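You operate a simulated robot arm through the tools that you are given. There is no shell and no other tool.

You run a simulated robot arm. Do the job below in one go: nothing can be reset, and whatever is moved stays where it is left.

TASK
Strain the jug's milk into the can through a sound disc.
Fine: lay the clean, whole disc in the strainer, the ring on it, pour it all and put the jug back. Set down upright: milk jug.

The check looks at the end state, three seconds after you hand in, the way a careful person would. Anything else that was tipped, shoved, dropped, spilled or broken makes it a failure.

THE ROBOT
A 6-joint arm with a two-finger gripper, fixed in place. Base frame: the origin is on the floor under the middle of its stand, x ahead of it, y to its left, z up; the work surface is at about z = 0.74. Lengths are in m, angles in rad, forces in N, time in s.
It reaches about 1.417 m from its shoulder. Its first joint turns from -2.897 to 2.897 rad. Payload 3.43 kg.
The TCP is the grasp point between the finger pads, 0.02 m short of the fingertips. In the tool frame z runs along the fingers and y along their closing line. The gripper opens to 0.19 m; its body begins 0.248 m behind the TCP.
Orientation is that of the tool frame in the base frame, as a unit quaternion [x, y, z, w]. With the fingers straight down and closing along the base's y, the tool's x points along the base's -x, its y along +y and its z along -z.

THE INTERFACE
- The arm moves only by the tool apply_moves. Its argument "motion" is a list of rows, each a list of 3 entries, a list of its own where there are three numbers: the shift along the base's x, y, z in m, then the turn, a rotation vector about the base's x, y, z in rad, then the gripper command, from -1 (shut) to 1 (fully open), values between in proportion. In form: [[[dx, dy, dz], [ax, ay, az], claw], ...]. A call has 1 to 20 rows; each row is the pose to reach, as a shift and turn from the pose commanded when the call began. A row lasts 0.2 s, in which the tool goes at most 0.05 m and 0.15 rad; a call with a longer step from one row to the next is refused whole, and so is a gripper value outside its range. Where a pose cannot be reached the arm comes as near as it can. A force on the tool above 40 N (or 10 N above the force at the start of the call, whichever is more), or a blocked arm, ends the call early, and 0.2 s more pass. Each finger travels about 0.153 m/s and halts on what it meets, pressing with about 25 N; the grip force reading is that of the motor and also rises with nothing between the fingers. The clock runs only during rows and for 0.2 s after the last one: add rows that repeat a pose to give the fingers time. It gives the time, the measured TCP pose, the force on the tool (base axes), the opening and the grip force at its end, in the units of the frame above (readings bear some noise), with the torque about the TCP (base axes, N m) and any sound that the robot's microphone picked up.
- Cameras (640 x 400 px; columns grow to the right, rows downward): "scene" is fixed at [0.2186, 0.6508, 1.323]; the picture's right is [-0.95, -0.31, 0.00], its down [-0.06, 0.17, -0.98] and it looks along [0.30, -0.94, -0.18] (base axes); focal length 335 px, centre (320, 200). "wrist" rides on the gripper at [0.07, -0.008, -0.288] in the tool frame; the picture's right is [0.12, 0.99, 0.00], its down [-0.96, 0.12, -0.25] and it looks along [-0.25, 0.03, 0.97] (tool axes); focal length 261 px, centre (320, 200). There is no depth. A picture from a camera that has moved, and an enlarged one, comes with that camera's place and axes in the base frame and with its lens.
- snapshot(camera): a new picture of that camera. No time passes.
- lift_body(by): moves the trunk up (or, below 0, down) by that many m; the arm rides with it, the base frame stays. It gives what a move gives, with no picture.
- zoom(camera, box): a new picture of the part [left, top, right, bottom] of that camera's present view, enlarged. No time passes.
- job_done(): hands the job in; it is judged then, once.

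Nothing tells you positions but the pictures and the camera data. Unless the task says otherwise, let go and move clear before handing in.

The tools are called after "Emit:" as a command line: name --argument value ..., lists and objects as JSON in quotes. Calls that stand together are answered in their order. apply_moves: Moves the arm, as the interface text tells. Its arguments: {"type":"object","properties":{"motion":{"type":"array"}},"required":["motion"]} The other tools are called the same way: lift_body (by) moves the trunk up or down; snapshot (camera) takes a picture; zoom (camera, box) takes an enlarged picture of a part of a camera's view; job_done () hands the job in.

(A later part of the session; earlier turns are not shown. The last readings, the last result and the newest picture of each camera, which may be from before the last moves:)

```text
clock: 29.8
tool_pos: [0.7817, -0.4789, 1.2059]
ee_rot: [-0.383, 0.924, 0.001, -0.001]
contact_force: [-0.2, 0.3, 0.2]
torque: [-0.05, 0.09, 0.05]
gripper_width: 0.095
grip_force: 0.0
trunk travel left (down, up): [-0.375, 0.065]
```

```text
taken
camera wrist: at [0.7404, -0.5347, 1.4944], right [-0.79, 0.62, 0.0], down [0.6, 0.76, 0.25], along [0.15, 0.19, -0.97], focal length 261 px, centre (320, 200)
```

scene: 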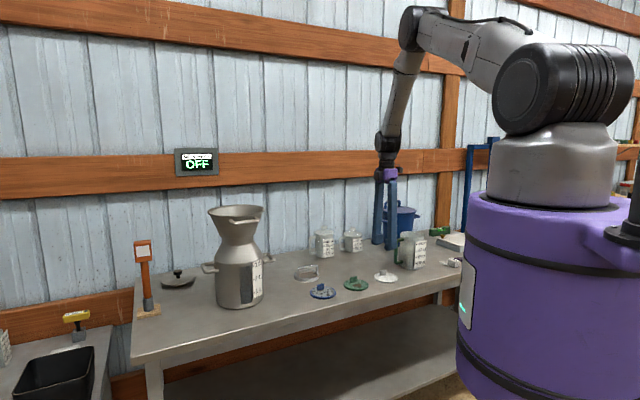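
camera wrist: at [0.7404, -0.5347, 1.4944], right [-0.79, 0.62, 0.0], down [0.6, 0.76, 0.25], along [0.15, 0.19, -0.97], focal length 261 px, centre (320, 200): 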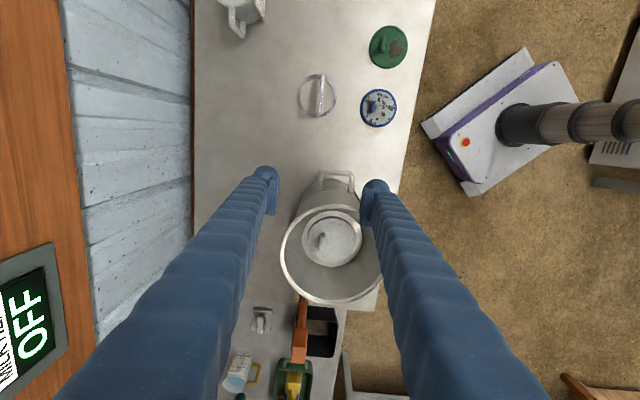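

Emit:
zoom --camera "wrist" --box '[275, 195, 395, 305]'

Emit:
zoom --camera "wrist" --box '[280, 60, 360, 130]'

Emit:
zoom --camera "scene" --box '[280, 255, 350, 300]'

```text
3.64 times, centred on (335, 250) of wrist
camera zoom: at [0.7404, -0.5347, 1.4944], right [-0.79, 0.62, 0.0], down [0.6, 0.76, 0.25], along [0.15, 0.19, -0.97], focal length 948 px, centre (266, 18)
```

zoom: 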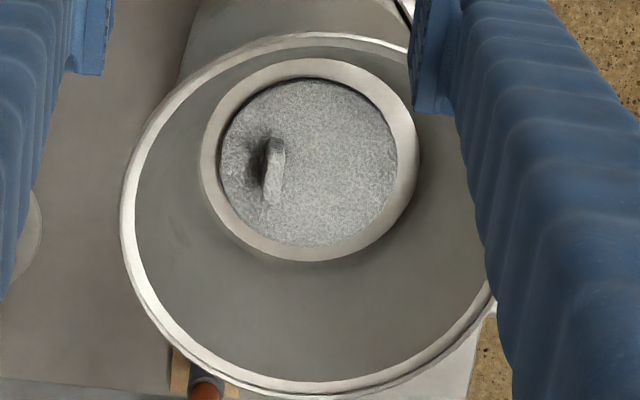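

```text
5.71 times, centred on (320, 95) of wrist
camera zoom: at [0.7404, -0.5347, 1.4944], right [-0.79, 0.62, 0.0], down [0.6, 0.76, 0.25], along [0.15, 0.19, -0.97], focal length 1489 px, centre (320, 800)
```

zoom: 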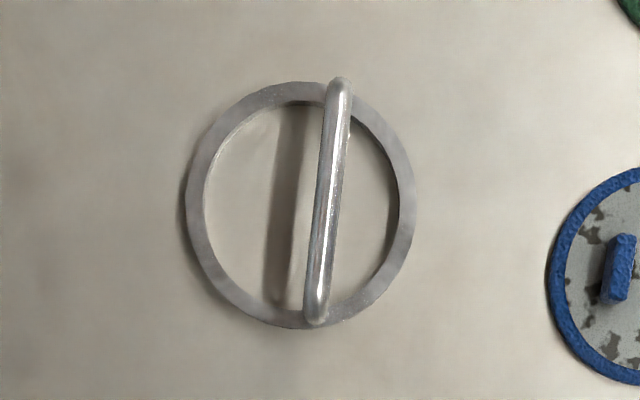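

```text
8.89 times, centred on (315, 278) of scene
camera zoom: at [0.2186, 0.6508, 1.323], right [-0.95, -0.31, 0.0], down [-0.06, 0.17, -0.98], along [0.3, -0.94, -0.18], focal length 2981 px, centre (364, -489)
```

zoom: 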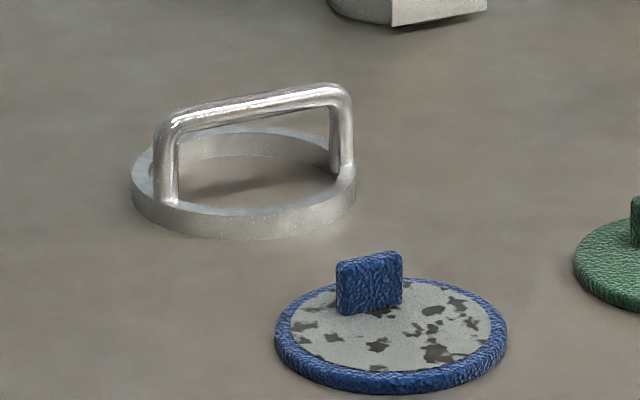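

The disc lies flat and centred. The ring's handle bar runs parallel to the tab and sits at about (0.680, -0.607), offset from the ring centre. I'm moving above it to grip.

Emit:
apply_moves --motion '[[[-0.02, -0.025, -0.02], [0, 0, 0], 0], [[-0.04, -0.05, -0.05], [0, 0, 0], -0.1], [[-0.06, -0.075, -0.08], [0, 0, 0], -0.2], [[-0.08, -0.1, -0.11], [0, 0, 0], -0.37], [[-0.095, -0.117, -0.15], [0, 0, 0], -0.37], [[-0.103, -0.127, -0.19], [0, 0, 0], -0.37], [[-0.103, -0.127, -0.23], [0, 0, 0], -0.37], [[-0.103, -0.127, -0.27], [0, 0, 0], -0.37], [[-0.103, -0.127, -0.3], [0, 0, 0], -0.37], [[-0.103, -0.127, -0.3], [0, 0, 0], -0.37], [[-0.103, -0.127, -0.3], [0, 0, 0], -0.37]]'

Emit:
zoom --camera "wrist" --box '[260, 120, 380, 220]'

Emit:
snapshot --camera "scene"

```text
clock: 32.2
tool_pos: [0.6773, -0.606, 0.9049]
ee_rot: [-0.383, 0.924, 0.0, 0.0]
contact_force: [0.1, 0.3, 0.2]
torque: [-0.01, 0.01, 0.02]
gripper_width: 0.06
grip_force: 0.1
trunk travel left (down, up): [-0.375, 0.065]
```

```text
4.00 times, centred on (320, 170) of wrist
camera zoom: at [0.6345, -0.662, 1.1948], right [-0.79, 0.62, 0.0], down [0.6, 0.76, 0.25], along [0.15, 0.19, -0.97], focal length 1043 px, centre (320, 320)
```

zoom: 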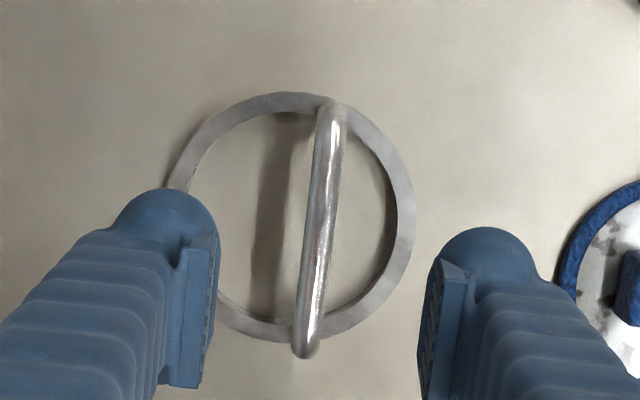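

```text
taken
```

scene: 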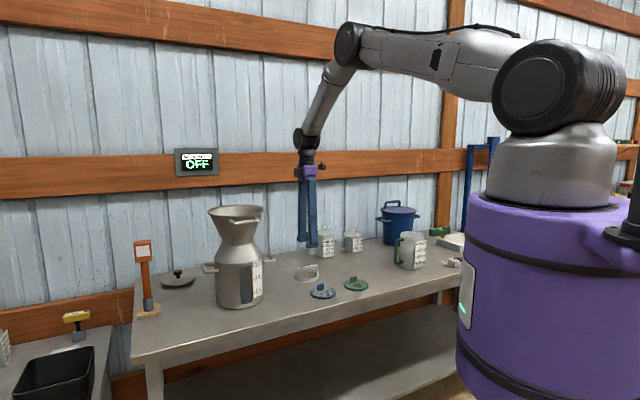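

The bar is between the open fingers. I'll lower so the pads straddle it, check, and then close.

Emit:
apply_moves --motion '[[[-0.001, -0.003, -0.04], [0, 0, 0], -0.37], [[-0.001, -0.003, -0.08], [0, 0, 0], -0.37], [[-0.001, -0.003, -0.1], [0, 0, 0], -0.37], [[-0.001, -0.003, -0.112], [0, 0, 0], -0.37], [[-0.001, -0.003, -0.1155], [0, 0, 0], -0.37], [[-0.001, -0.003, -0.1155], [0, 0, 0], -0.37]]'

Emit:
zoom --camera "scene" --box '[275, 240, 345, 300]'

Emit:
zoom --camera "wrist" --box '[260, 120, 380, 220]'

```text
clock: 33.6
tool_pos: [0.679, -0.6079, 0.7898]
ee_rot: [-0.383, 0.924, 0.0, 0.0]
contact_force: [-0.6, 0.6, 0.2]
torque: [0.0, -0.01, -0.02]
gripper_width: 0.0597
grip_force: 0.1
trunk travel left (down, up): [-0.375, 0.065]
```

```text
6.67 times, centred on (310, 270) of scene
camera zoom: at [0.2186, 0.6508, 1.323], right [-0.95, -0.31, 0.0], down [-0.06, 0.17, -0.98], along [0.3, -0.94, -0.18], focal length 2236 px, centre (387, -267)
```

zoom: 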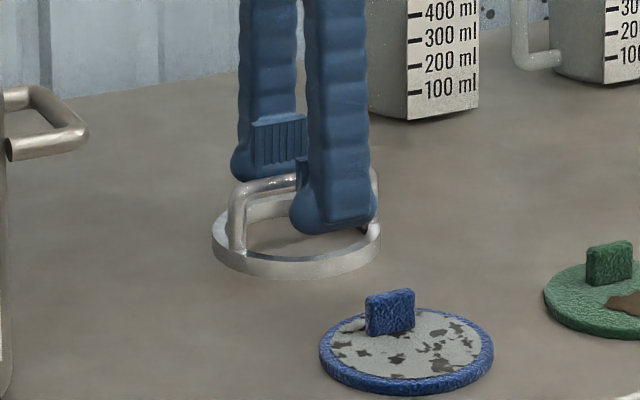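

```text
4.00 times, centred on (320, 170) of wrist
camera zoom: at [0.6367, -0.6646, 1.0797], right [-0.79, 0.62, 0.0], down [0.6, 0.76, 0.25], along [0.15, 0.19, -0.97], focal length 1043 px, centre (320, 320)
```

zoom: 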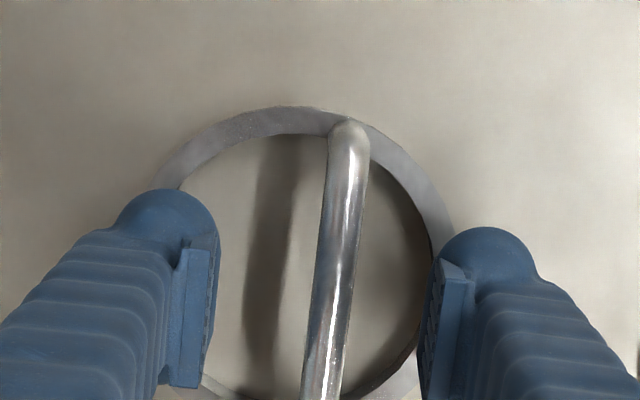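

The fingers straddle the bar. Closing now.

Emit:
apply_moves --motion '[[[0, 0, 0], [0, 0, 0], -0.6], [[0, 0, 0], [0, 0, 0], -0.8], [[0, 0, 0], [0, 0, 0], -1], [[0, 0, 0], [0, 0, 0], -1], [[0, 0, 0], [0, 0, 0], -1]]'

Emit:
zoom --camera "scene" --box '[275, 240, 345, 300]'

Emit:
zoom --camera "wrist" --box '[260, 120, 380, 220]'

```text
clock: 34.8
tool_pos: [0.6792, -0.6083, 0.7899]
ee_rot: [-0.383, 0.924, 0.0, 0.001]
contact_force: [0.9, 0.4, 0.1]
torque: [-0.03, -0.02, 0.0]
gripper_width: 0.008
grip_force: 25.6
trunk travel left (down, up): [-0.375, 0.065]
```

```text
6.67 times, centred on (310, 270) of scene
camera zoom: at [0.2186, 0.6508, 1.323], right [-0.95, -0.31, 0.0], down [-0.06, 0.17, -0.98], along [0.3, -0.94, -0.18], focal length 2236 px, centre (387, -267)
```

zoom: 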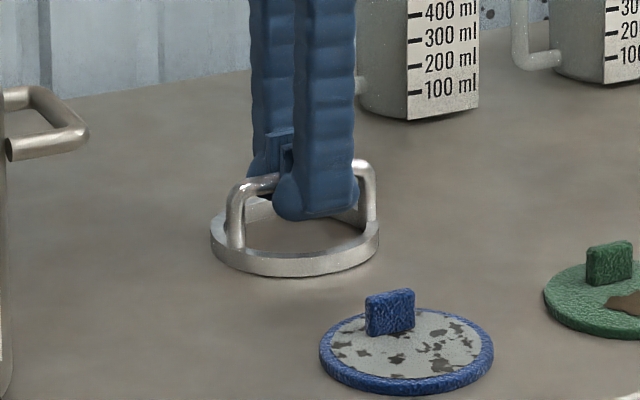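

```text
4.00 times, centred on (320, 170) of wrist
camera zoom: at [0.6368, -0.6646, 1.0796], right [-0.79, 0.62, 0.0], down [0.6, 0.76, 0.25], along [0.15, 0.19, -0.97], focal length 1043 px, centre (320, 320)
```

zoom: 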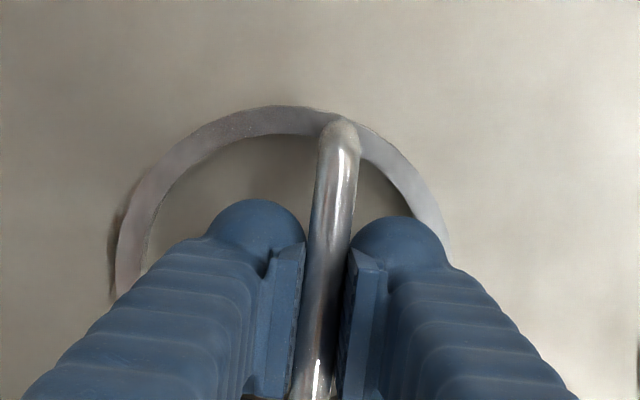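

The ring's bar is held. I'll lift it and check how it hangs.

Emit:
apply_moves --motion '[[[0, 0, 0.01], [0, 0, 0], -1], [[0, 0, 0.03], [0, 0, 0], -1], [[0, 0, 0.06], [0, 0, 0], -1], [[0, 0, 0.1], [0, 0, 0], -1], [[0, 0, 0.14], [0, 0, 0], -1], [[0, 0, 0.18], [0, 0, 0], -1], [[0, 0, 0.22], [0, 0, 0], -1], [[0, 0, 0.26], [0, 0, 0], -1], [[0, 0, 0.3], [0, 0, 0], -1], [[0, 0, 0.34], [0, 0, 0], -1], [[0, 0, 0.37], [0, 0, 0], -1], [[0, 0, 0.38], [0, 0, 0], -1], [[0, 0, 0.38], [0, 0, 0], -1]]'

Emit:
zoom --camera "scene" --box '[260, 150, 360, 230]'

Emit:
zoom --camera "wrist" --box '[260, 120, 380, 220]'

```text
clock: 37.6
tool_pos: [0.6804, -0.6079, 1.1704]
ee_rot: [-0.383, 0.924, 0.001, 0.0]
contact_force: [1.0, -0.3, -2.4]
torque: [-0.01, 0.02, -0.04]
gripper_width: 0.008
grip_force: 25.1
trunk travel left (down, up): [-0.375, 0.065]
```

```text
5.00 times, centred on (310, 190) of scene
camera zoom: at [0.2186, 0.6508, 1.323], right [-0.95, -0.31, 0.0], down [-0.06, 0.17, -0.98], along [0.3, -0.94, -0.18], focal length 1677 px, centre (370, 250)
```

zoom: 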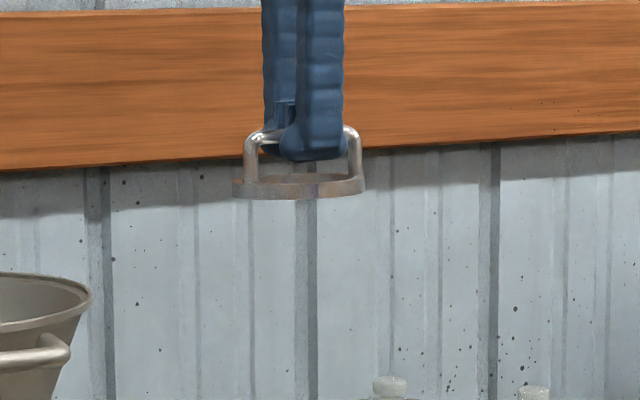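

```text
4.00 times, centred on (320, 170) of wrist
camera zoom: at [0.6373, -0.6649, 1.4585], right [-0.79, 0.62, 0.0], down [0.6, 0.76, 0.25], along [0.15, 0.19, -0.97], focal length 1043 px, centre (320, 320)
```

zoom: 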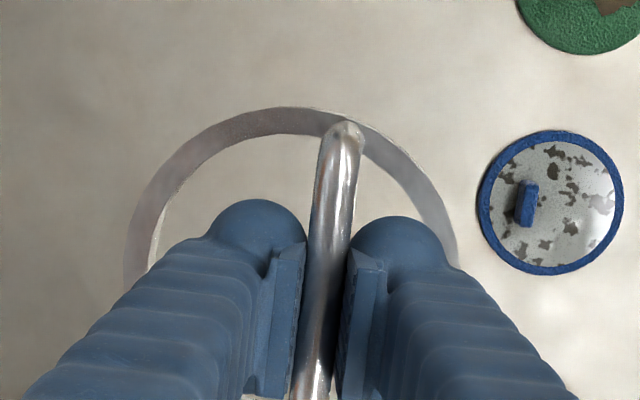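

The ring is held nearly level, weighing about 2.4 N. I'm carrying it over the strainer.

Emit:
apply_moves --motion '[[[0.008, 0.0132, 0.01], [0, 0, 0], -1], [[0.024, 0.0395, 0.01], [0, 0, 0], -1], [[0.045, 0.0737, 0.01], [0, 0, 0], -1], [[0.066, 0.108, 0.01], [0, 0, 0], -1], [[0.087, 0.143, 0.01], [0, 0, 0], -1], [[0.108, 0.177, 0.01], [0, 0, 0], -1], [[0.129, 0.2115, 0.01], [0, 0, 0], -1], [[0.145, 0.238, 0.01], [0, 0, 0], -1], [[0.155, 0.254, 0.01], [0, 0, 0], -1], [[0.1605, 0.2632, 0.01], [0, 0, 0], -1], [[0.1605, 0.2632, 0.01], [0, 0, 0], -1], [[0.1605, 0.2632, 0.01], [0, 0, 0], -1]]'

Emit:
zoom --camera "wrist" --box '[260, 105, 420, 245]'

Emit:
zoom --camera "scene" --box '[200, 175, 280, 240]'

```text
clock: 40.2
tool_pos: [0.8392, -0.3468, 1.1832]
ee_rot: [-0.382, 0.924, 0.0, 0.0]
contact_force: [-0.7, -0.4, -1.8]
torque: [0.01, 0.05, -0.04]
gripper_width: 0.0077
grip_force: 24.6
trunk travel left (down, up): [-0.375, 0.065]
```

```text
2.86 times, centred on (340, 175) of wrist
camera zoom: at [0.7965, -0.4023, 1.4722], right [-0.79, 0.62, 0.0], down [0.6, 0.76, 0.25], along [0.15, 0.19, -0.97], focal length 745 px, centre (263, 271)
```

zoom: 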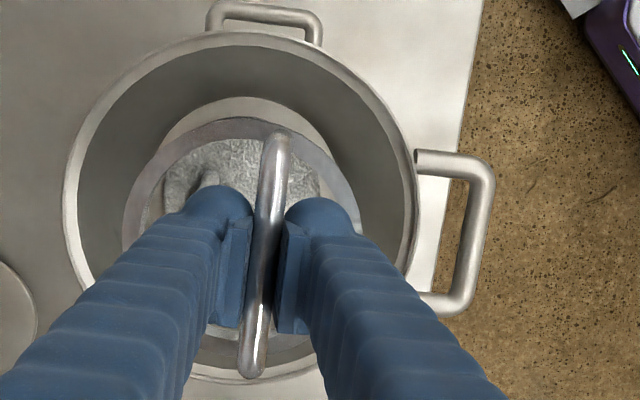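

```text
6.15 times, centred on (240, 208) of scene
camera zoom: at [0.2186, 0.6508, 1.323], right [-0.95, -0.31, 0.0], down [-0.06, 0.17, -0.98], along [0.3, -0.94, -0.18], focal length 2064 px, centre (812, 154)
```

zoom: 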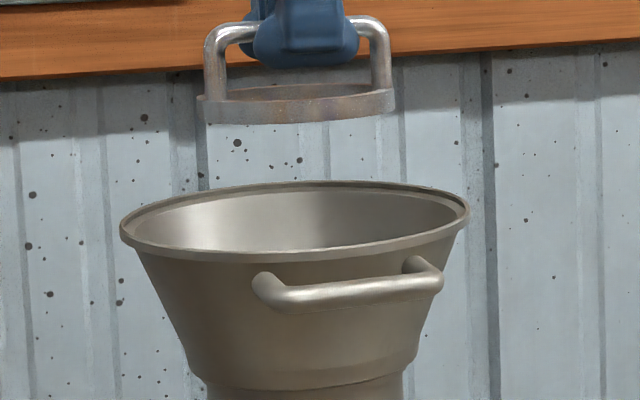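

The ring is over the strainer. I'll lower it into the cone and check its centring on the disc.

Emit:
apply_moves --motion '[[[0.001, 0.0005, -0.02], [0, 0, 0], -1], [[0.0015, 0.001, -0.05], [0, 0, 0], -1], [[0.0015, 0.001, -0.08], [0, 0, 0], -1], [[0.0015, 0.001, -0.1], [0, 0, 0], -1], [[0.0015, 0.001, -0.11], [0, 0, 0], -1], [[0.0015, 0.001, -0.11], [0, 0, 0], -1]]'

Emit:
zoom --camera "wrist" --box '[260, 105, 420, 245]'

```text
clock: 41.6
tool_pos: [0.8397, -0.3441, 1.0706]
ee_rot: [-0.383, 0.924, 0.0, 0.0]
contact_force: [0.2, -0.3, -1.5]
torque: [-0.01, -0.02, -0.01]
gripper_width: 0.0076
grip_force: 25.1
trunk travel left (down, up): [-0.375, 0.065]
```

```text
2.86 times, centred on (340, 175) of wrist
camera zoom: at [0.7971, -0.3992, 1.3598], right [-0.79, 0.62, 0.0], down [0.6, 0.76, 0.25], along [0.15, 0.19, -0.97], focal length 745 px, centre (263, 271)
```

zoom: 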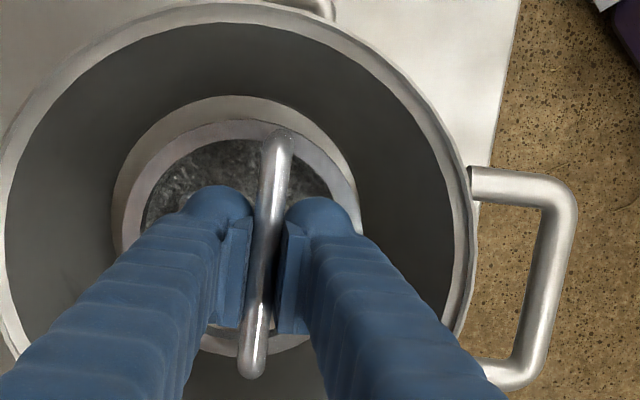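

Emit:
zoom --camera "wrist" --box '[285, 125, 385, 195]'

Emit:
zoom --camera "wrist" --box '[285, 185, 385, 255]'

```text
5.71 times, centred on (335, 160) of wrist
camera zoom: at [0.7971, -0.3992, 1.3598], right [-0.79, 0.62, 0.0], down [0.6, 0.76, 0.25], along [0.15, 0.19, -0.97], focal length 1489 px, centre (234, 429)
```

zoom: 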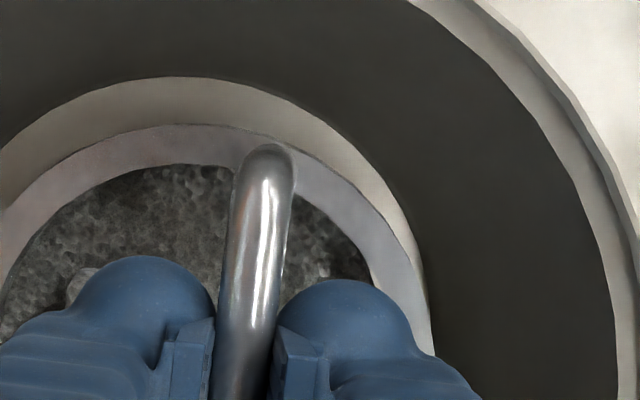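

```text
5.71 times, centred on (335, 220) of wrist
camera zoom: at [0.7971, -0.3992, 1.3598], right [-0.79, 0.62, 0.0], down [0.6, 0.76, 0.25], along [0.15, 0.19, -0.97], focal length 1489 px, centre (234, 86)
```

zoom: 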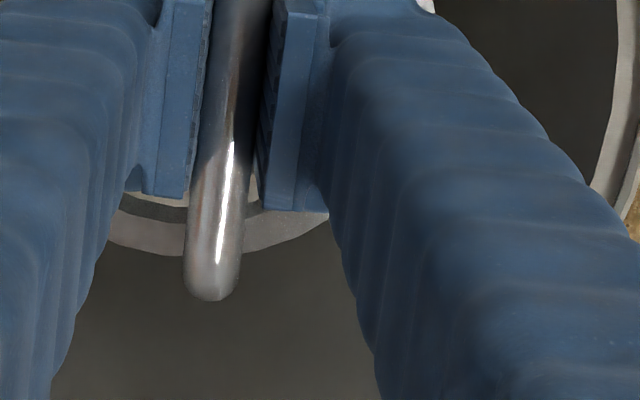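

The ring hangs tilted about 5° around its bar because the bar is off-centre. I'll tilt the gripper the other way to level it, and correct the position slightly.

Emit:
apply_moves --motion '[[[0.0005, -0.001, 0.0], [-0.03, -0.03, 0], -1], [[0.0005, -0.0015, 0], [-0.064, -0.064, 0], -1], [[0.0005, -0.0015, 0], [-0.064, -0.064, 0], -1], [[0.0005, -0.0015, 0], [-0.064, -0.064, 0], -1]]'

Emit:
zoom --camera "wrist" --box '[260, 105, 420, 245]'

```text
clock: 42.6
tool_pos: [0.8423, -0.3443, 1.0706]
ee_rot: [-0.382, 0.923, -0.042, 0.018]
contact_force: [1.1, 0.0, -2.1]
torque: [0.04, 0.04, 0.03]
gripper_width: 0.0076
grip_force: 24.7
trunk travel left (down, up): [-0.375, 0.065]
```

```text
2.86 times, centred on (340, 175) of wrist
camera zoom: at [0.7804, -0.3825, 1.3595], right [-0.78, 0.61, -0.09], down [0.58, 0.78, 0.24], along [0.21, 0.13, -0.97], focal length 745 px, centre (263, 271)
```

zoom: 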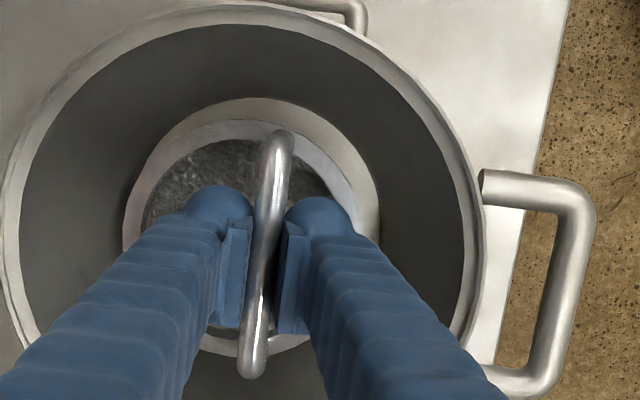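

The ring is close to level. I'll trim x by 2 mm and lower it gently onto the disc.

Emit:
apply_moves --motion '[[[-0.002, 0, -0.004], [0, 0, 0], -1], [[-0.002, 0, -0.008], [0, 0, 0], -1], [[-0.002, 0, -0.012], [0, 0, 0], -1], [[-0.002, 0, -0.012], [0, 0, 0], -1]]'

Emit:
zoom --camera "wrist" --box '[260, 105, 420, 245]'

Emit:
apply_moves --motion '[[[0, 0, -0.002], [0, 0, 0], -1], [[0, 0, -0.002], [0, 0, 0], -1]]'

```text
clock: 43.6
tool_pos: [0.8388, -0.3455, 1.058]
ee_rot: [-0.382, 0.923, -0.042, 0.018]
contact_force: [-0.7, -0.4, -1.9]
torque: [0.02, -0.05, 0.01]
gripper_width: 0.0078
grip_force: 25.1
trunk travel left (down, up): [-0.375, 0.065]
```

```text
2.86 times, centred on (340, 175) of wrist
camera zoom: at [0.7786, -0.3829, 1.348], right [-0.78, 0.61, -0.09], down [0.58, 0.78, 0.24], along [0.21, 0.13, -0.97], focal length 745 px, centre (263, 271)
```

zoom: 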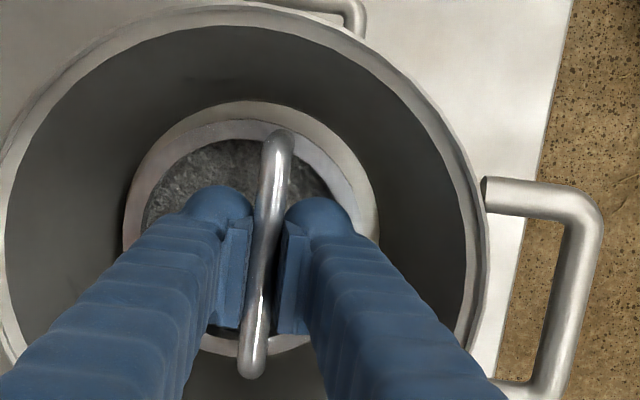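

```text
clock: 44.2
tool_pos: [0.8401, -0.3449, 1.0571]
ee_rot: [-0.382, 0.923, -0.042, 0.018]
contact_force: [-0.2, 0.7, -1.1]
torque: [0.01, -0.02, 0.02]
gripper_width: 0.0076
grip_force: 24.9
trunk travel left (down, up): [-0.375, 0.065]
```

Centring is within about 1 mm. I'll keep lowering in 2 mm steps.

Emit:
apply_moves --motion '[[[0, 0, -0.002], [0, 0, 0], -1], [[0, 0, -0.002], [0, 0, 0], -1]]'

Emit:
apply_moves --motion '[[[0, 0, -0.002], [0, 0, 0], -1], [[0, 0, -0.002], [0, 0, 0], -1]]'

Emit:
apply_moves --motion '[[[0, 0, -0.0015], [0, 0, 0], -1], [[0, 0, -0.0015], [0, 0, 0], -1]]'

```text
clock: 44.8
tool_pos: [0.8386, -0.345, 1.0543]
ee_rot: [-0.382, 0.923, -0.041, 0.018]
contact_force: [-1.4, -0.1, -0.7]
torque: [0.03, -0.03, 0.01]
gripper_width: 0.0076
grip_force: 25.1
trunk travel left (down, up): [-0.375, 0.065]
```

```text
clock: 45.4
tool_pos: [0.8397, -0.3468, 1.0507]
ee_rot: [-0.382, 0.923, -0.041, 0.017]
contact_force: [-0.5, 0.6, -0.4]
torque: [0.03, 0.01, -0.01]
gripper_width: 0.0074
grip_force: 24.7
trunk travel left (down, up): [-0.375, 0.065]
```

```text
clock: 46.0
tool_pos: [0.8399, -0.3455, 1.0509]
ee_rot: [-0.382, 0.923, -0.042, 0.018]
contact_force: [1.8, -2.3, 7.8]
torque: [0.03, -0.05, -0.04]
gripper_width: 0.0075
grip_force: 25.1
trunk travel left (down, up): [-0.375, 0.065]
```

Contact came at z of about 1.051, as I expected for the ring resting on the disc. I'll ease off and release.

Emit:
apply_moves --motion '[[[0, 0, 0.001], [0, 0, 0], -1], [[0, 0, 0.001], [0, 0, 0], -0.9], [[0, 0, 0.001], [0, 0, 0], -0.8], [[0, 0, 0.001], [0, 0, 0], -0.75], [[0, 0, 0.001], [0, 0, 0], -0.75]]'

Emit:
zoom --camera "wrist" --box '[260, 105, 420, 245]'

```text
clock: 47.2
tool_pos: [0.8396, -0.345, 1.0504]
ee_rot: [-0.383, 0.923, -0.041, 0.017]
contact_force: [-0.1, -0.8, -0.4]
torque: [0.01, 0.0, 0.01]
gripper_width: 0.0237
grip_force: 0.2
trunk travel left (down, up): [-0.375, 0.065]
```

```text
2.86 times, centred on (340, 175) of wrist
camera zoom: at [0.7778, -0.383, 1.3402], right [-0.78, 0.61, -0.09], down [0.58, 0.78, 0.24], along [0.21, 0.13, -0.97], focal length 745 px, centre (263, 271)
```

zoom: 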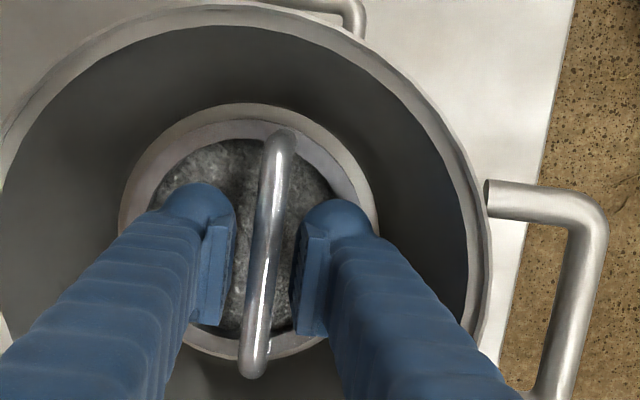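

Released. I'll lift straight up, level the gripper and look at the result.

Emit:
apply_moves --motion '[[[0, 0, 0.01], [0, 0, 0], -0.75], [[0, 0, 0.03], [0, 0, 0], -0.75], [[0, 0, 0.06], [0, 0, 0], -0.75], [[0, 0, 0.1], [0.03, 0.03, 0], -0.75], [[0, 0, 0.14], [0.064, 0.064, 0], -0.6], [[-0.01, -0.02, 0.17], [0.064, 0.064, 0], -0.4], [[-0.03, -0.05, 0.19], [0.064, 0.064, 0], -0.2], [[-0.05, -0.08, 0.2], [0.064, 0.064, 0], 0], [[-0.07, -0.11, 0.2], [0.064, 0.064, 0], 0], [[-0.07, -0.11, 0.2], [0.064, 0.064, 0], 0]]'

Emit:
snapshot --camera "wrist"

Emit:
zoom --camera "wrist" --box '[275, 175, 395, 285]'

Emit:
snapshot --camera "scene"

```text
clock: 49.4
tool_pos: [0.7698, -0.4532, 1.2502]
ee_rot: [-0.383, 0.924, 0.0, 0.0]
contact_force: [-0.9, 1.2, 0.4]
torque: [0.02, 0.01, 0.01]
gripper_width: 0.0949
grip_force: 0.1
trunk travel left (down, up): [-0.375, 0.065]
```

```text
taken
camera wrist: at [0.7277, -0.5084, 1.5403], right [-0.79, 0.62, 0.0], down [0.6, 0.76, 0.25], along [0.15, 0.19, -0.97], focal length 261 px, centre (320, 200)
```

wrist: 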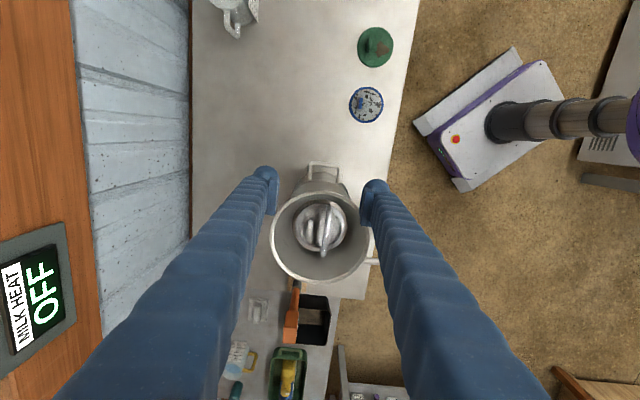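

```text
3.64 times, centred on (335, 230) of wrist
camera zoom: at [0.7277, -0.5084, 1.5403], right [-0.79, 0.62, 0.0], down [0.6, 0.76, 0.25], along [0.15, 0.19, -0.97], focal length 948 px, centre (266, 91)
```

zoom: 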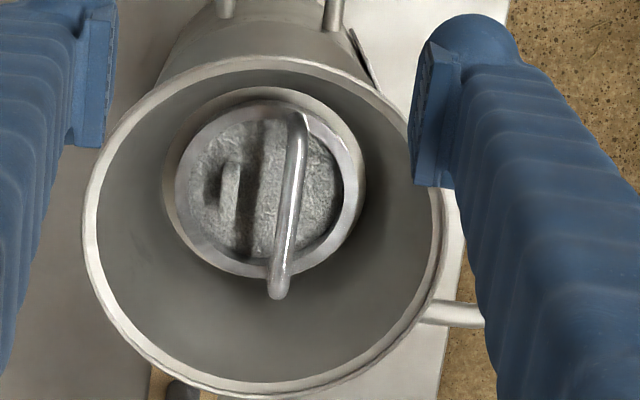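

```text
taken
```

scene: 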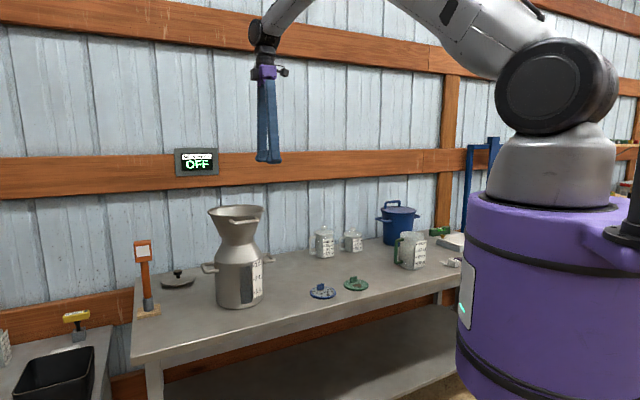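

Emit:
zoom --camera "wrist" --box '[294, 195, 354, 260]'

Emit:
zoom --camera "scene" --box '[375, 215, 465, 285]'

```text
6.15 times, centred on (324, 228) of wrist
camera zoom: at [0.7277, -0.5084, 1.5403], right [-0.79, 0.62, 0.0], down [0.6, 0.76, 0.25], along [0.15, 0.19, -0.97], focal length 1604 px, centre (295, 31)
```

zoom: 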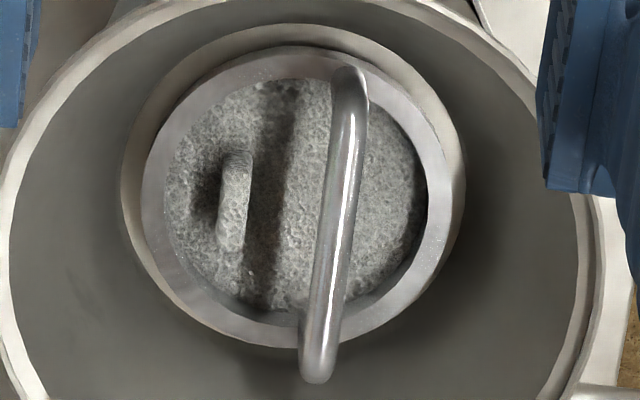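

```text
5.71 times, centred on (420, 250) of scene
camera zoom: at [0.2186, 0.6508, 1.323], right [-0.95, -0.31, 0.0], down [-0.06, 0.17, -0.98], along [0.3, -0.94, -0.18], focal length 1916 px, centre (-251, -86)
```

zoom: 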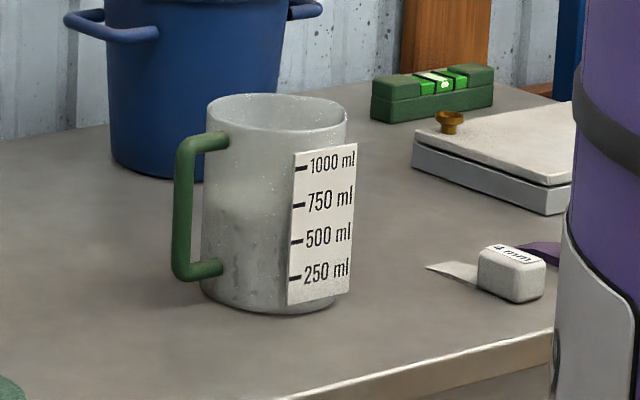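

The ring seats evenly all around the disc. Next is the jug, so I'm moving the camera directly over it to measure its body, handle and label.

Emit:
apply_moves --motion '[[[-0.02, -0.016, 0], [0, 0, 0], 0.2], [[-0.055, -0.044, 0], [0, 0, 0], 0.5], [[-0.091, -0.073, 0], [0, 0, 0], 0.8], [[-0.128, -0.102, -0.01], [0, 0, 0], 1], [[-0.165, -0.131, -0.02], [0, 0, 0], 1], [[-0.202, -0.16, -0.03], [0, 0, 0], 1], [[-0.239, -0.19, -0.04], [0, 0, 0], 1], [[-0.276, -0.22, -0.05], [0, 0, 0], 1], [[-0.313, -0.249, -0.05], [0, 0, 0], 1], [[-0.35, -0.278, -0.05], [0, 0, 0], 1], [[-0.387, -0.308, -0.05], [0, 0, 0], 1], [[-0.424, -0.337, -0.05], [0, 0, 0], 1], [[-0.455, -0.362, -0.05], [0, 0, 0], 1], [[-0.469, -0.373, -0.05], [0, 0, 0], 1], [[-0.469, -0.373, -0.05], [0, 0, 0], 1], [[-0.469, -0.373, -0.05], [0, 0, 0], 1]]'

Emit:
snapshot --camera "wrist"

Emit:
zoom --camera "wrist" --box '[264, 80, 376, 190]'

Emit:
snapshot --camera "scene"

```text
clock: 52.8
tool_pos: [0.2994, -0.8311, 1.2026]
ee_rot: [-0.383, 0.924, 0.001, 0.0]
contact_force: [-0.4, 0.0, -0.3]
torque: [-0.01, -0.04, 0.02]
gripper_width: 0.19
grip_force: 0.0
trunk travel left (down, up): [-0.375, 0.065]
```

```text
taken
camera wrist: at [0.2566, -0.8869, 1.4925], right [-0.79, 0.62, 0.0], down [0.6, 0.76, 0.25], along [0.15, 0.19, -0.97], focal length 261 px, centre (320, 200)
```

wrist: 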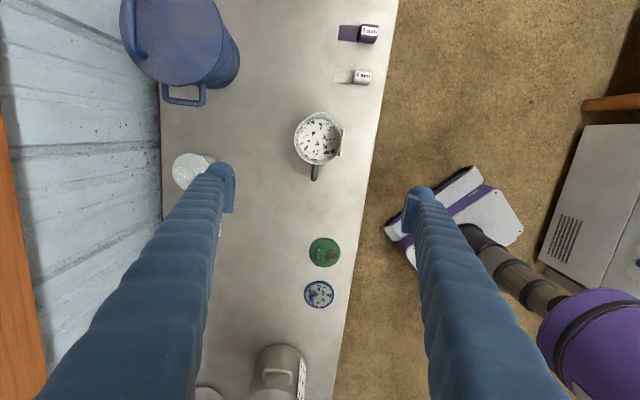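

```text
3.64 times, centred on (320, 135) of wrist
camera zoom: at [0.2566, -0.8869, 1.4925], right [-0.79, 0.62, 0.0], down [0.6, 0.76, 0.25], along [0.15, 0.19, -0.97], focal length 948 px, centre (320, 436)
```

zoom: 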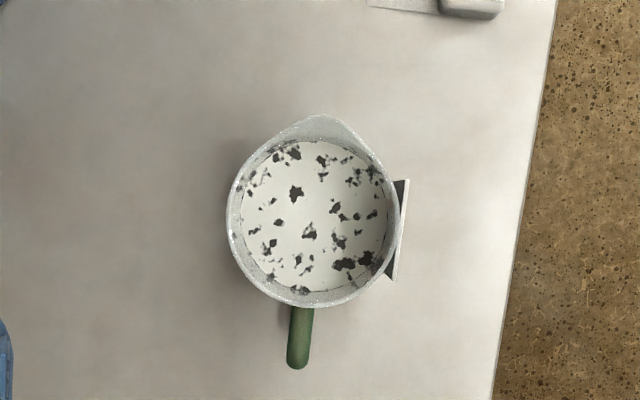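

```text
taken
```

scene: 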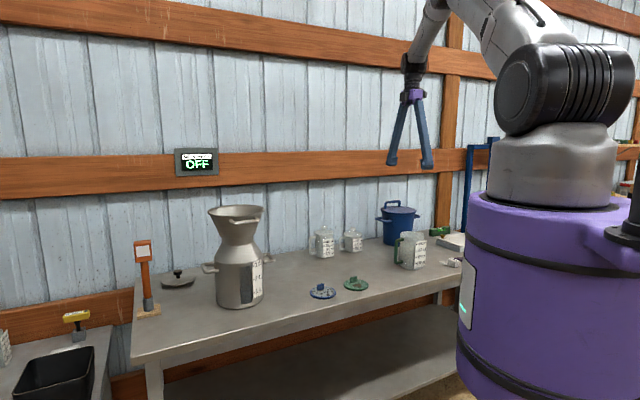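

Emit:
zoom --camera "wrist" --box '[288, 105, 352, 187]'

Emit:
zoom --camera "scene" --box '[385, 225, 435, 280]'

Emit:
zoom --camera "scene" --box '[370, 60, 460, 180]'

```text
4.88 times, centred on (320, 146) of wrist
camera zoom: at [0.2566, -0.8869, 1.4925], right [-0.79, 0.62, 0.0], down [0.6, 0.76, 0.25], along [0.15, 0.19, -0.97], focal length 1271 px, centre (320, 463)
```

zoom: 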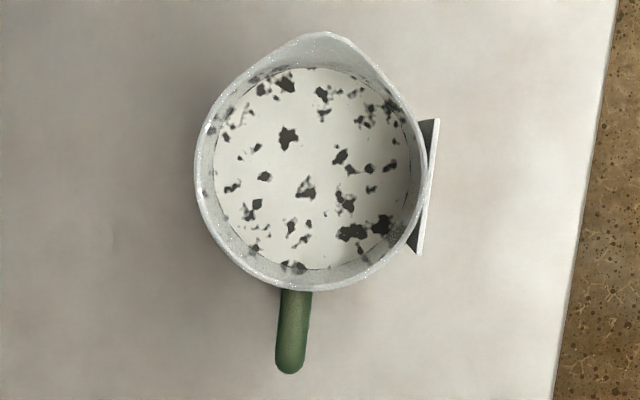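

```text
7.27 times, centred on (410, 252) of scene
camera zoom: at [0.2186, 0.6508, 1.323], right [-0.95, -0.31, 0.0], down [-0.06, 0.17, -0.98], along [0.3, -0.94, -0.18], focal length 2439 px, centre (-334, -182)
```

zoom: 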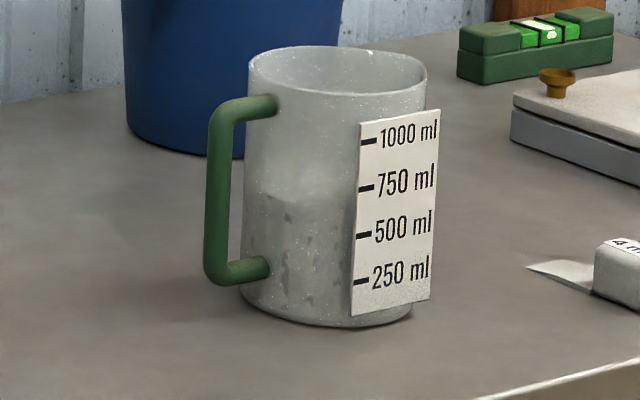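

```text
3.33 times, centred on (415, 120) of scene
camera zoom: at [0.2186, 0.6508, 1.323], right [-0.95, -0.31, 0.0], down [-0.06, 0.17, -0.98], along [0.3, -0.94, -0.18], focal length 1118 px, centre (3, 467)
```

zoom: 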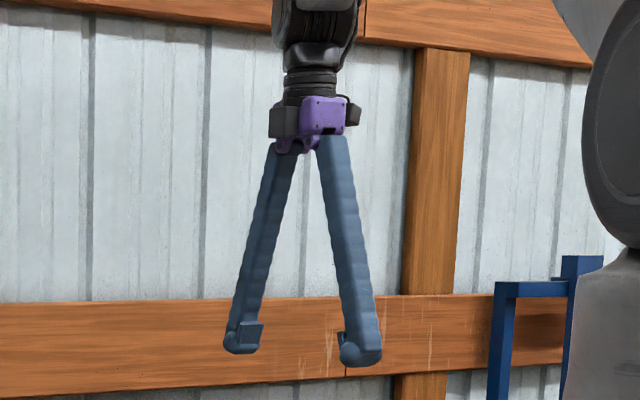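

The jug axis is near (0.271, -0.877), with its rim at z of about 0.893, the handle pointing toward the can, and a flat label plate on the robot side. I'll grip the body from the handle side with the gripper near horizontal, so I'm backing off and tilting the hand.

Emit:
apply_moves --motion '[[[0.02, 0.019, 0], [0, 0, 0.01], 1], [[0.05, 0.046, -0.01], [0, 0, 0.02], 1], [[0.08, 0.074, -0.02], [0, 0, 0.033], 1], [[0.11, 0.102, -0.03], [0, 0, 0.033], 1], [[0.14, 0.13, -0.05], [0, 0, 0.033], 1], [[0.14, 0.13, -0.05], [0, 0, 0.033], 1]]'

Emit:
apply_moves --motion '[[[0, 0, 0], [-0.073, 0.0684, 0], 1], [[0, 0, 0], [-0.168, 0.157, 0], 1], [[0, 0, 0], [-0.263, 0.246, 0], 1], [[0, 0, 0], [-0.358, 0.335, 0], 1], [[0, 0, 0], [-0.453, 0.424, 0], 1], [[0, 0, 0], [-0.478, 0.448, 0], 1], [[0, 0, 0], [-0.478, 0.448, 0], 1]]'

Emit:
snapshot --camera "scene"

```text
clock: 54.2
tool_pos: [0.4392, -0.7014, 1.1501]
ee_rot: [-0.397, 0.918, 0.0, 0.0]
contact_force: [-0.5, 0.0, 0.0]
torque: [-0.02, -0.07, 0.0]
gripper_width: 0.19
grip_force: 0.0
trunk travel left (down, up): [-0.375, 0.065]
```

```text
clock: 55.8
tool_pos: [0.4399, -0.699, 1.1518]
ee_rot: [-0.376, 0.869, -0.128, -0.296]
contact_force: [0.0, 0.2, -0.2]
torque: [0.0, 0.03, 0.02]
gripper_width: 0.1901
grip_force: 0.1
trunk travel left (down, up): [-0.375, 0.065]
```

```text
taken
```

scene: 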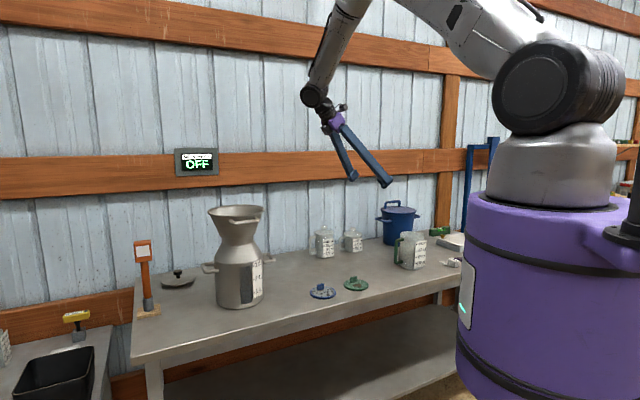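

The tilt is tracking well. I'll continue to about 15° below horizontal.

Emit:
apply_moves --motion '[[[0, 0, 0], [-0.073, 0.0684, 0], 1], [[0, 0, 0], [-0.168, 0.157, 0], 1], [[0, 0, 0], [-0.263, 0.246, 0], 1], [[0, 0, 0], [-0.358, 0.335, 0], 1], [[0, 0, 0], [-0.453, 0.424, 0], 1], [[0, 0, 0], [-0.478, 0.448, 0], 1], [[0, 0, 0], [-0.478, 0.448, 0], 1]]'

Emit:
snapshot --camera "scene"

Emit:
snapshot --camera "wrist"

```text
clock: 57.4
tool_pos: [0.4408, -0.6996, 1.151]
ee_rot: [-0.314, 0.727, -0.241, -0.561]
contact_force: [0.5, 0.5, 0.8]
torque: [-0.03, 0.0, 0.02]
gripper_width: 0.1898
grip_force: 0.0
trunk travel left (down, up): [-0.375, 0.065]
```

```text
taken
```

scene: 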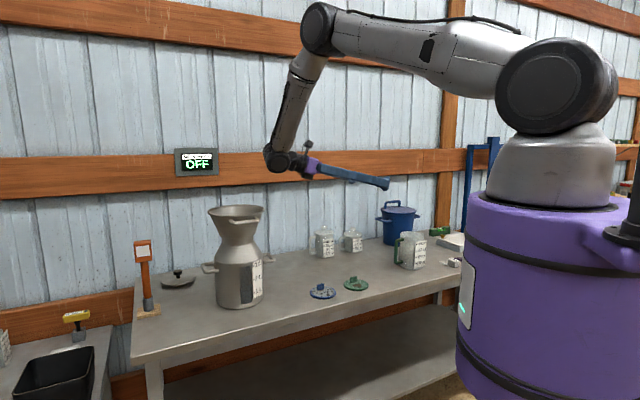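

```text
taken
camera wrist: at [0.6257, -0.5151, 1.295], right [-0.75, 0.66, 0.12], down [0.25, 0.43, -0.87], along [-0.62, -0.62, -0.49], focal length 261 px, centre (320, 200)
```

wrist: 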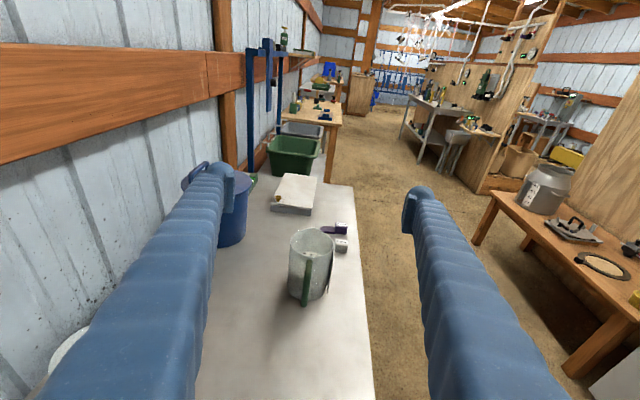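

The hand is tilted to about 15° below horizontal. I'm moving to hover above the jug so I can come straight down with the fingers straddling its sides.

Emit:
apply_moves --motion '[[[-0.02, -0.021, -0.01], [0, 0, 0], 1], [[-0.047, -0.05, -0.03], [0, 0, 0], 1], [[-0.075, -0.08, -0.05], [0, 0, 0], 1], [[-0.103, -0.11, -0.07], [0, 0, 0], 1], [[-0.131, -0.14, -0.085], [0, 0, 0], 1], [[-0.155, -0.163, -0.095], [0, 0, 0], 1], [[-0.169, -0.177, -0.1], [0, 0, 0], 1], [[-0.169, -0.177, -0.1], [0, 0, 0], 1], [[-0.169, -0.177, -0.1], [0, 0, 0], 1]]'

Emit:
snapshot --camera "wrist"

Emit:
snapshot --camera "scene"

```text
clock: 59.4
tool_pos: [0.2727, -0.8755, 1.052]
ee_rot: [-0.316, 0.727, -0.242, -0.559]
contact_force: [0.3, 0.2, -0.5]
torque: [0.01, -0.03, 0.01]
gripper_width: 0.19
grip_force: 0.0
trunk travel left (down, up): [-0.375, 0.065]
```

```text
taken
camera wrist: at [0.4571, -0.6929, 1.1954], right [-0.75, 0.66, 0.12], down [0.25, 0.43, -0.87], along [-0.62, -0.62, -0.49], focal length 261 px, centre (320, 200)
```

wrist: 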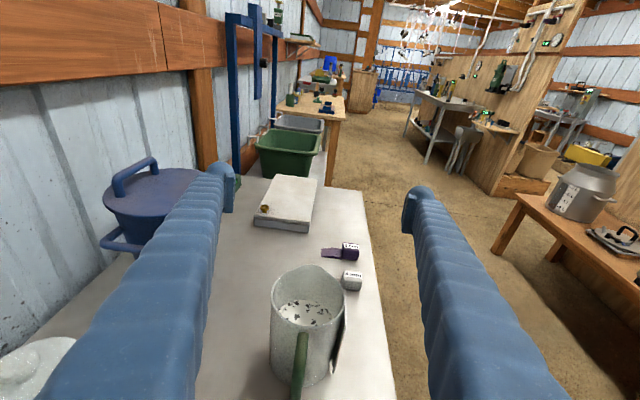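

```text
taken
```

scene: 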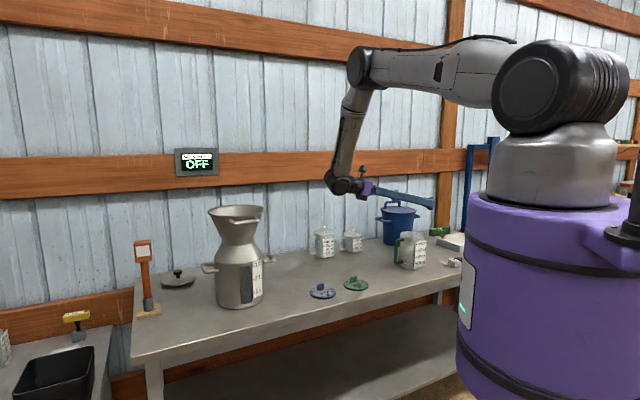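

Emit:
zoom --camera "wrist" --box '[240, 240, 380, 400]'

Emit:
zoom --camera "scene" --box '[320, 160, 450, 280]'

```text
2.50 times, centred on (310, 320) of wrist
camera zoom: at [0.4571, -0.6929, 1.1954], right [-0.75, 0.66, 0.12], down [0.25, 0.43, -0.87], along [-0.62, -0.62, -0.49], focal length 652 px, centre (345, -100)
```

zoom: 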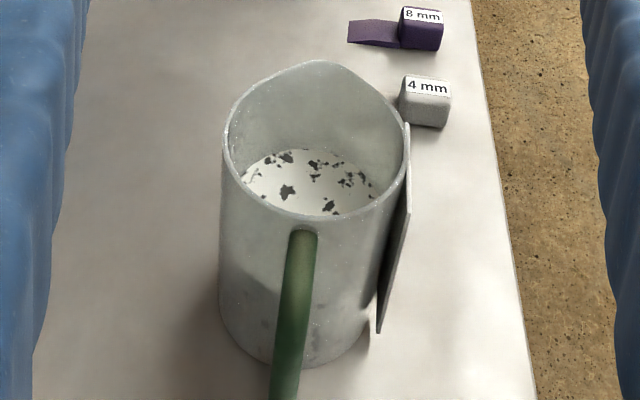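

```text
3.33 times, centred on (385, 220) of scene
camera zoom: at [0.2186, 0.6508, 1.323], right [-0.95, -0.31, 0.0], down [-0.06, 0.17, -0.98], along [0.3, -0.94, -0.18], focal length 1118 px, centre (103, 133)
```

zoom: 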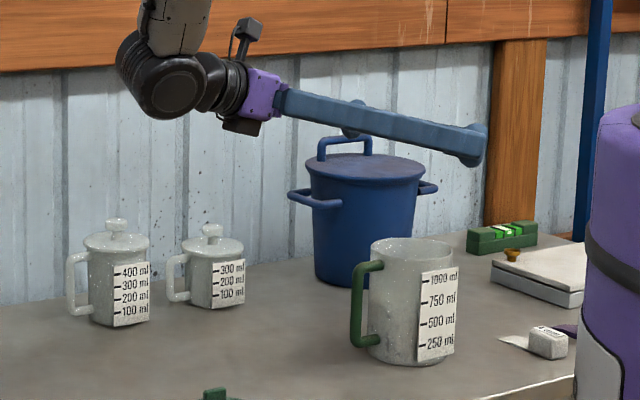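

The jug is centred between the fingers to within about 2 mm. I'm lowering straight down to grip height, z of about 0.825.

Emit:
apply_moves --motion '[[[0, 0, -0.03], [0, 0, 0], 1], [[0, 0, -0.07], [0, 0, 0], 1], [[0, 0, -0.11], [0, 0, 0], 1], [[0, 0, -0.15], [0, 0, 0], 1], [[0, 0, -0.185], [0, 0, 0], 1], [[0, 0, -0.21], [0, 0, 0], 1], [[0, 0, -0.225], [0, 0, 0], 1], [[0, 0, -0.225], [0, 0, 0], 1], [[0, 0, -0.225], [0, 0, 0], 1]]'

Emit:
snapshot --camera "wrist"

Emit:
zoom --camera "scene" --box '[320, 180, 460, 290]'

```text
clock: 61.4
tool_pos: [0.2712, -0.8749, 0.8284]
ee_rot: [-0.315, 0.727, -0.241, -0.56]
contact_force: [1.1, -0.2, 0.6]
torque: [0.01, -0.01, 0.0]
gripper_width: 0.19
grip_force: 0.1
trunk travel left (down, up): [-0.375, 0.065]
```

```text
taken
camera wrist: at [0.4563, -0.6931, 0.9718], right [-0.75, 0.66, 0.12], down [0.25, 0.43, -0.87], along [-0.62, -0.62, -0.49], focal length 261 px, centre (320, 200)
```

wrist: 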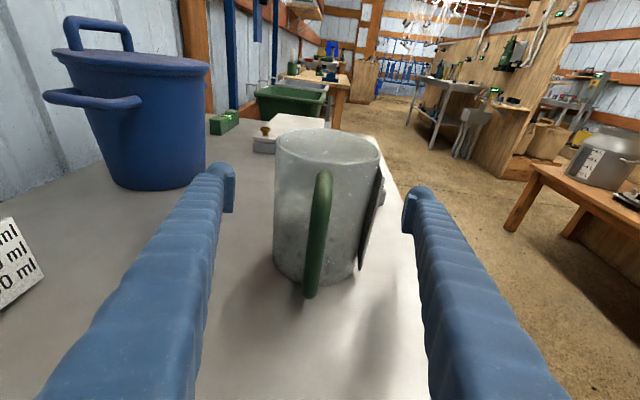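

```text
3.64 times, centred on (390, 235) of scene
camera zoom: at [0.2186, 0.6508, 1.323], right [-0.95, -0.31, 0.0], down [-0.06, 0.17, -0.98], along [0.3, -0.94, -0.18], focal length 1219 px, centre (66, 73)
```

zoom: 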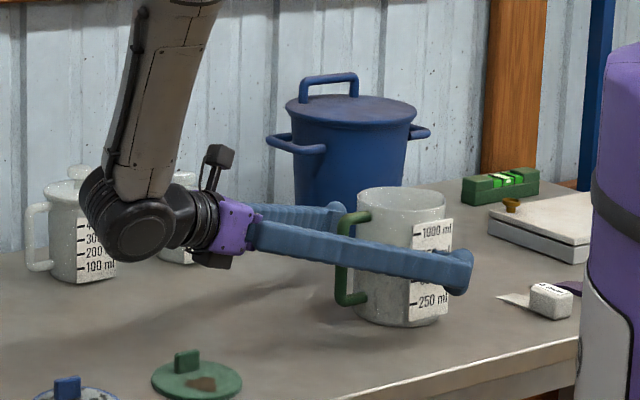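

The fingers straddle the jug with clearance on both sides. I'll close slowly so the jug isn't shoved.

Emit:
apply_moves --motion '[[[0, 0, 0], [0, 0, 0], 0.7], [[0, 0, 0], [0, 0, 0], 0.5], [[0, 0, 0], [0, 0, 0], 0.4], [[0, 0, 0], [0, 0, 0], 0.35], [[0, 0, 0], [0, 0, 0], 0.3], [[0, 0, 0], [0, 0, 0], 0.26], [[0, 0, 0], [0, 0, 0], 0.23], [[0, 0, 0], [0, 0, 0], 0.2], [[0, 0, 0], [0, 0, 0], 0.17], [[0, 0, 0], [0, 0, 0], 0.14], [[0, 0, 0], [0, 0, 0], 0.1]]'

Emit:
snapshot --camera "wrist"

Emit:
zoom --camera "scene" --box '[320, 180, 460, 290]'

```text
clock: 63.8
tool_pos: [0.2718, -0.8764, 0.8274]
ee_rot: [-0.316, 0.727, -0.243, -0.56]
contact_force: [-2.0, 0.1, 0.6]
torque: [-0.14, -0.13, -0.04]
gripper_width: 0.1076
grip_force: 24.7
trunk travel left (down, up): [-0.375, 0.065]
```

```text
taken
camera wrist: at [0.4562, -0.6931, 0.9718], right [-0.75, 0.66, 0.12], down [0.25, 0.43, -0.87], along [-0.62, -0.62, -0.49], focal length 261 px, centre (320, 200)
```

wrist: 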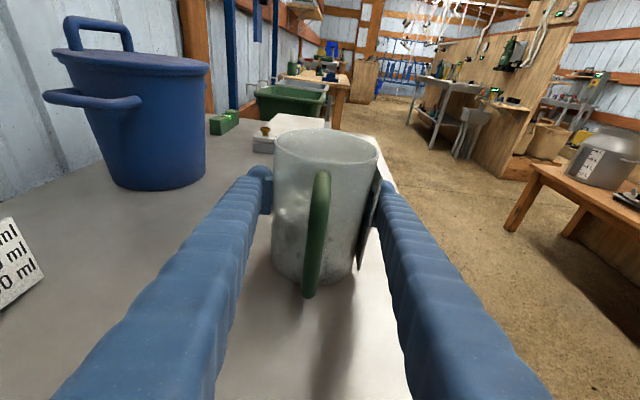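

```text
3.64 times, centred on (390, 235) of scene
camera zoom: at [0.2186, 0.6508, 1.323], right [-0.95, -0.31, 0.0], down [-0.06, 0.17, -0.98], along [0.3, -0.94, -0.18], focal length 1219 px, centre (66, 73)
```

zoom: 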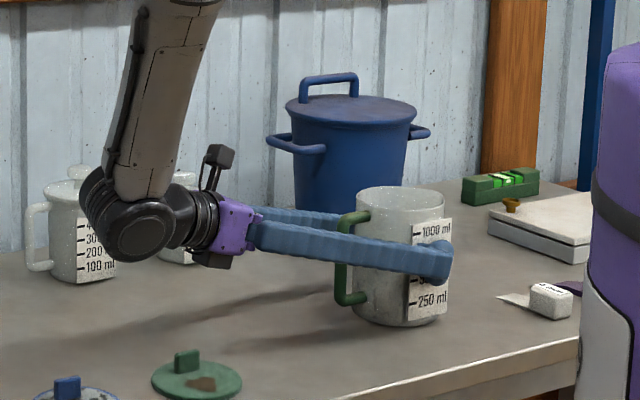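

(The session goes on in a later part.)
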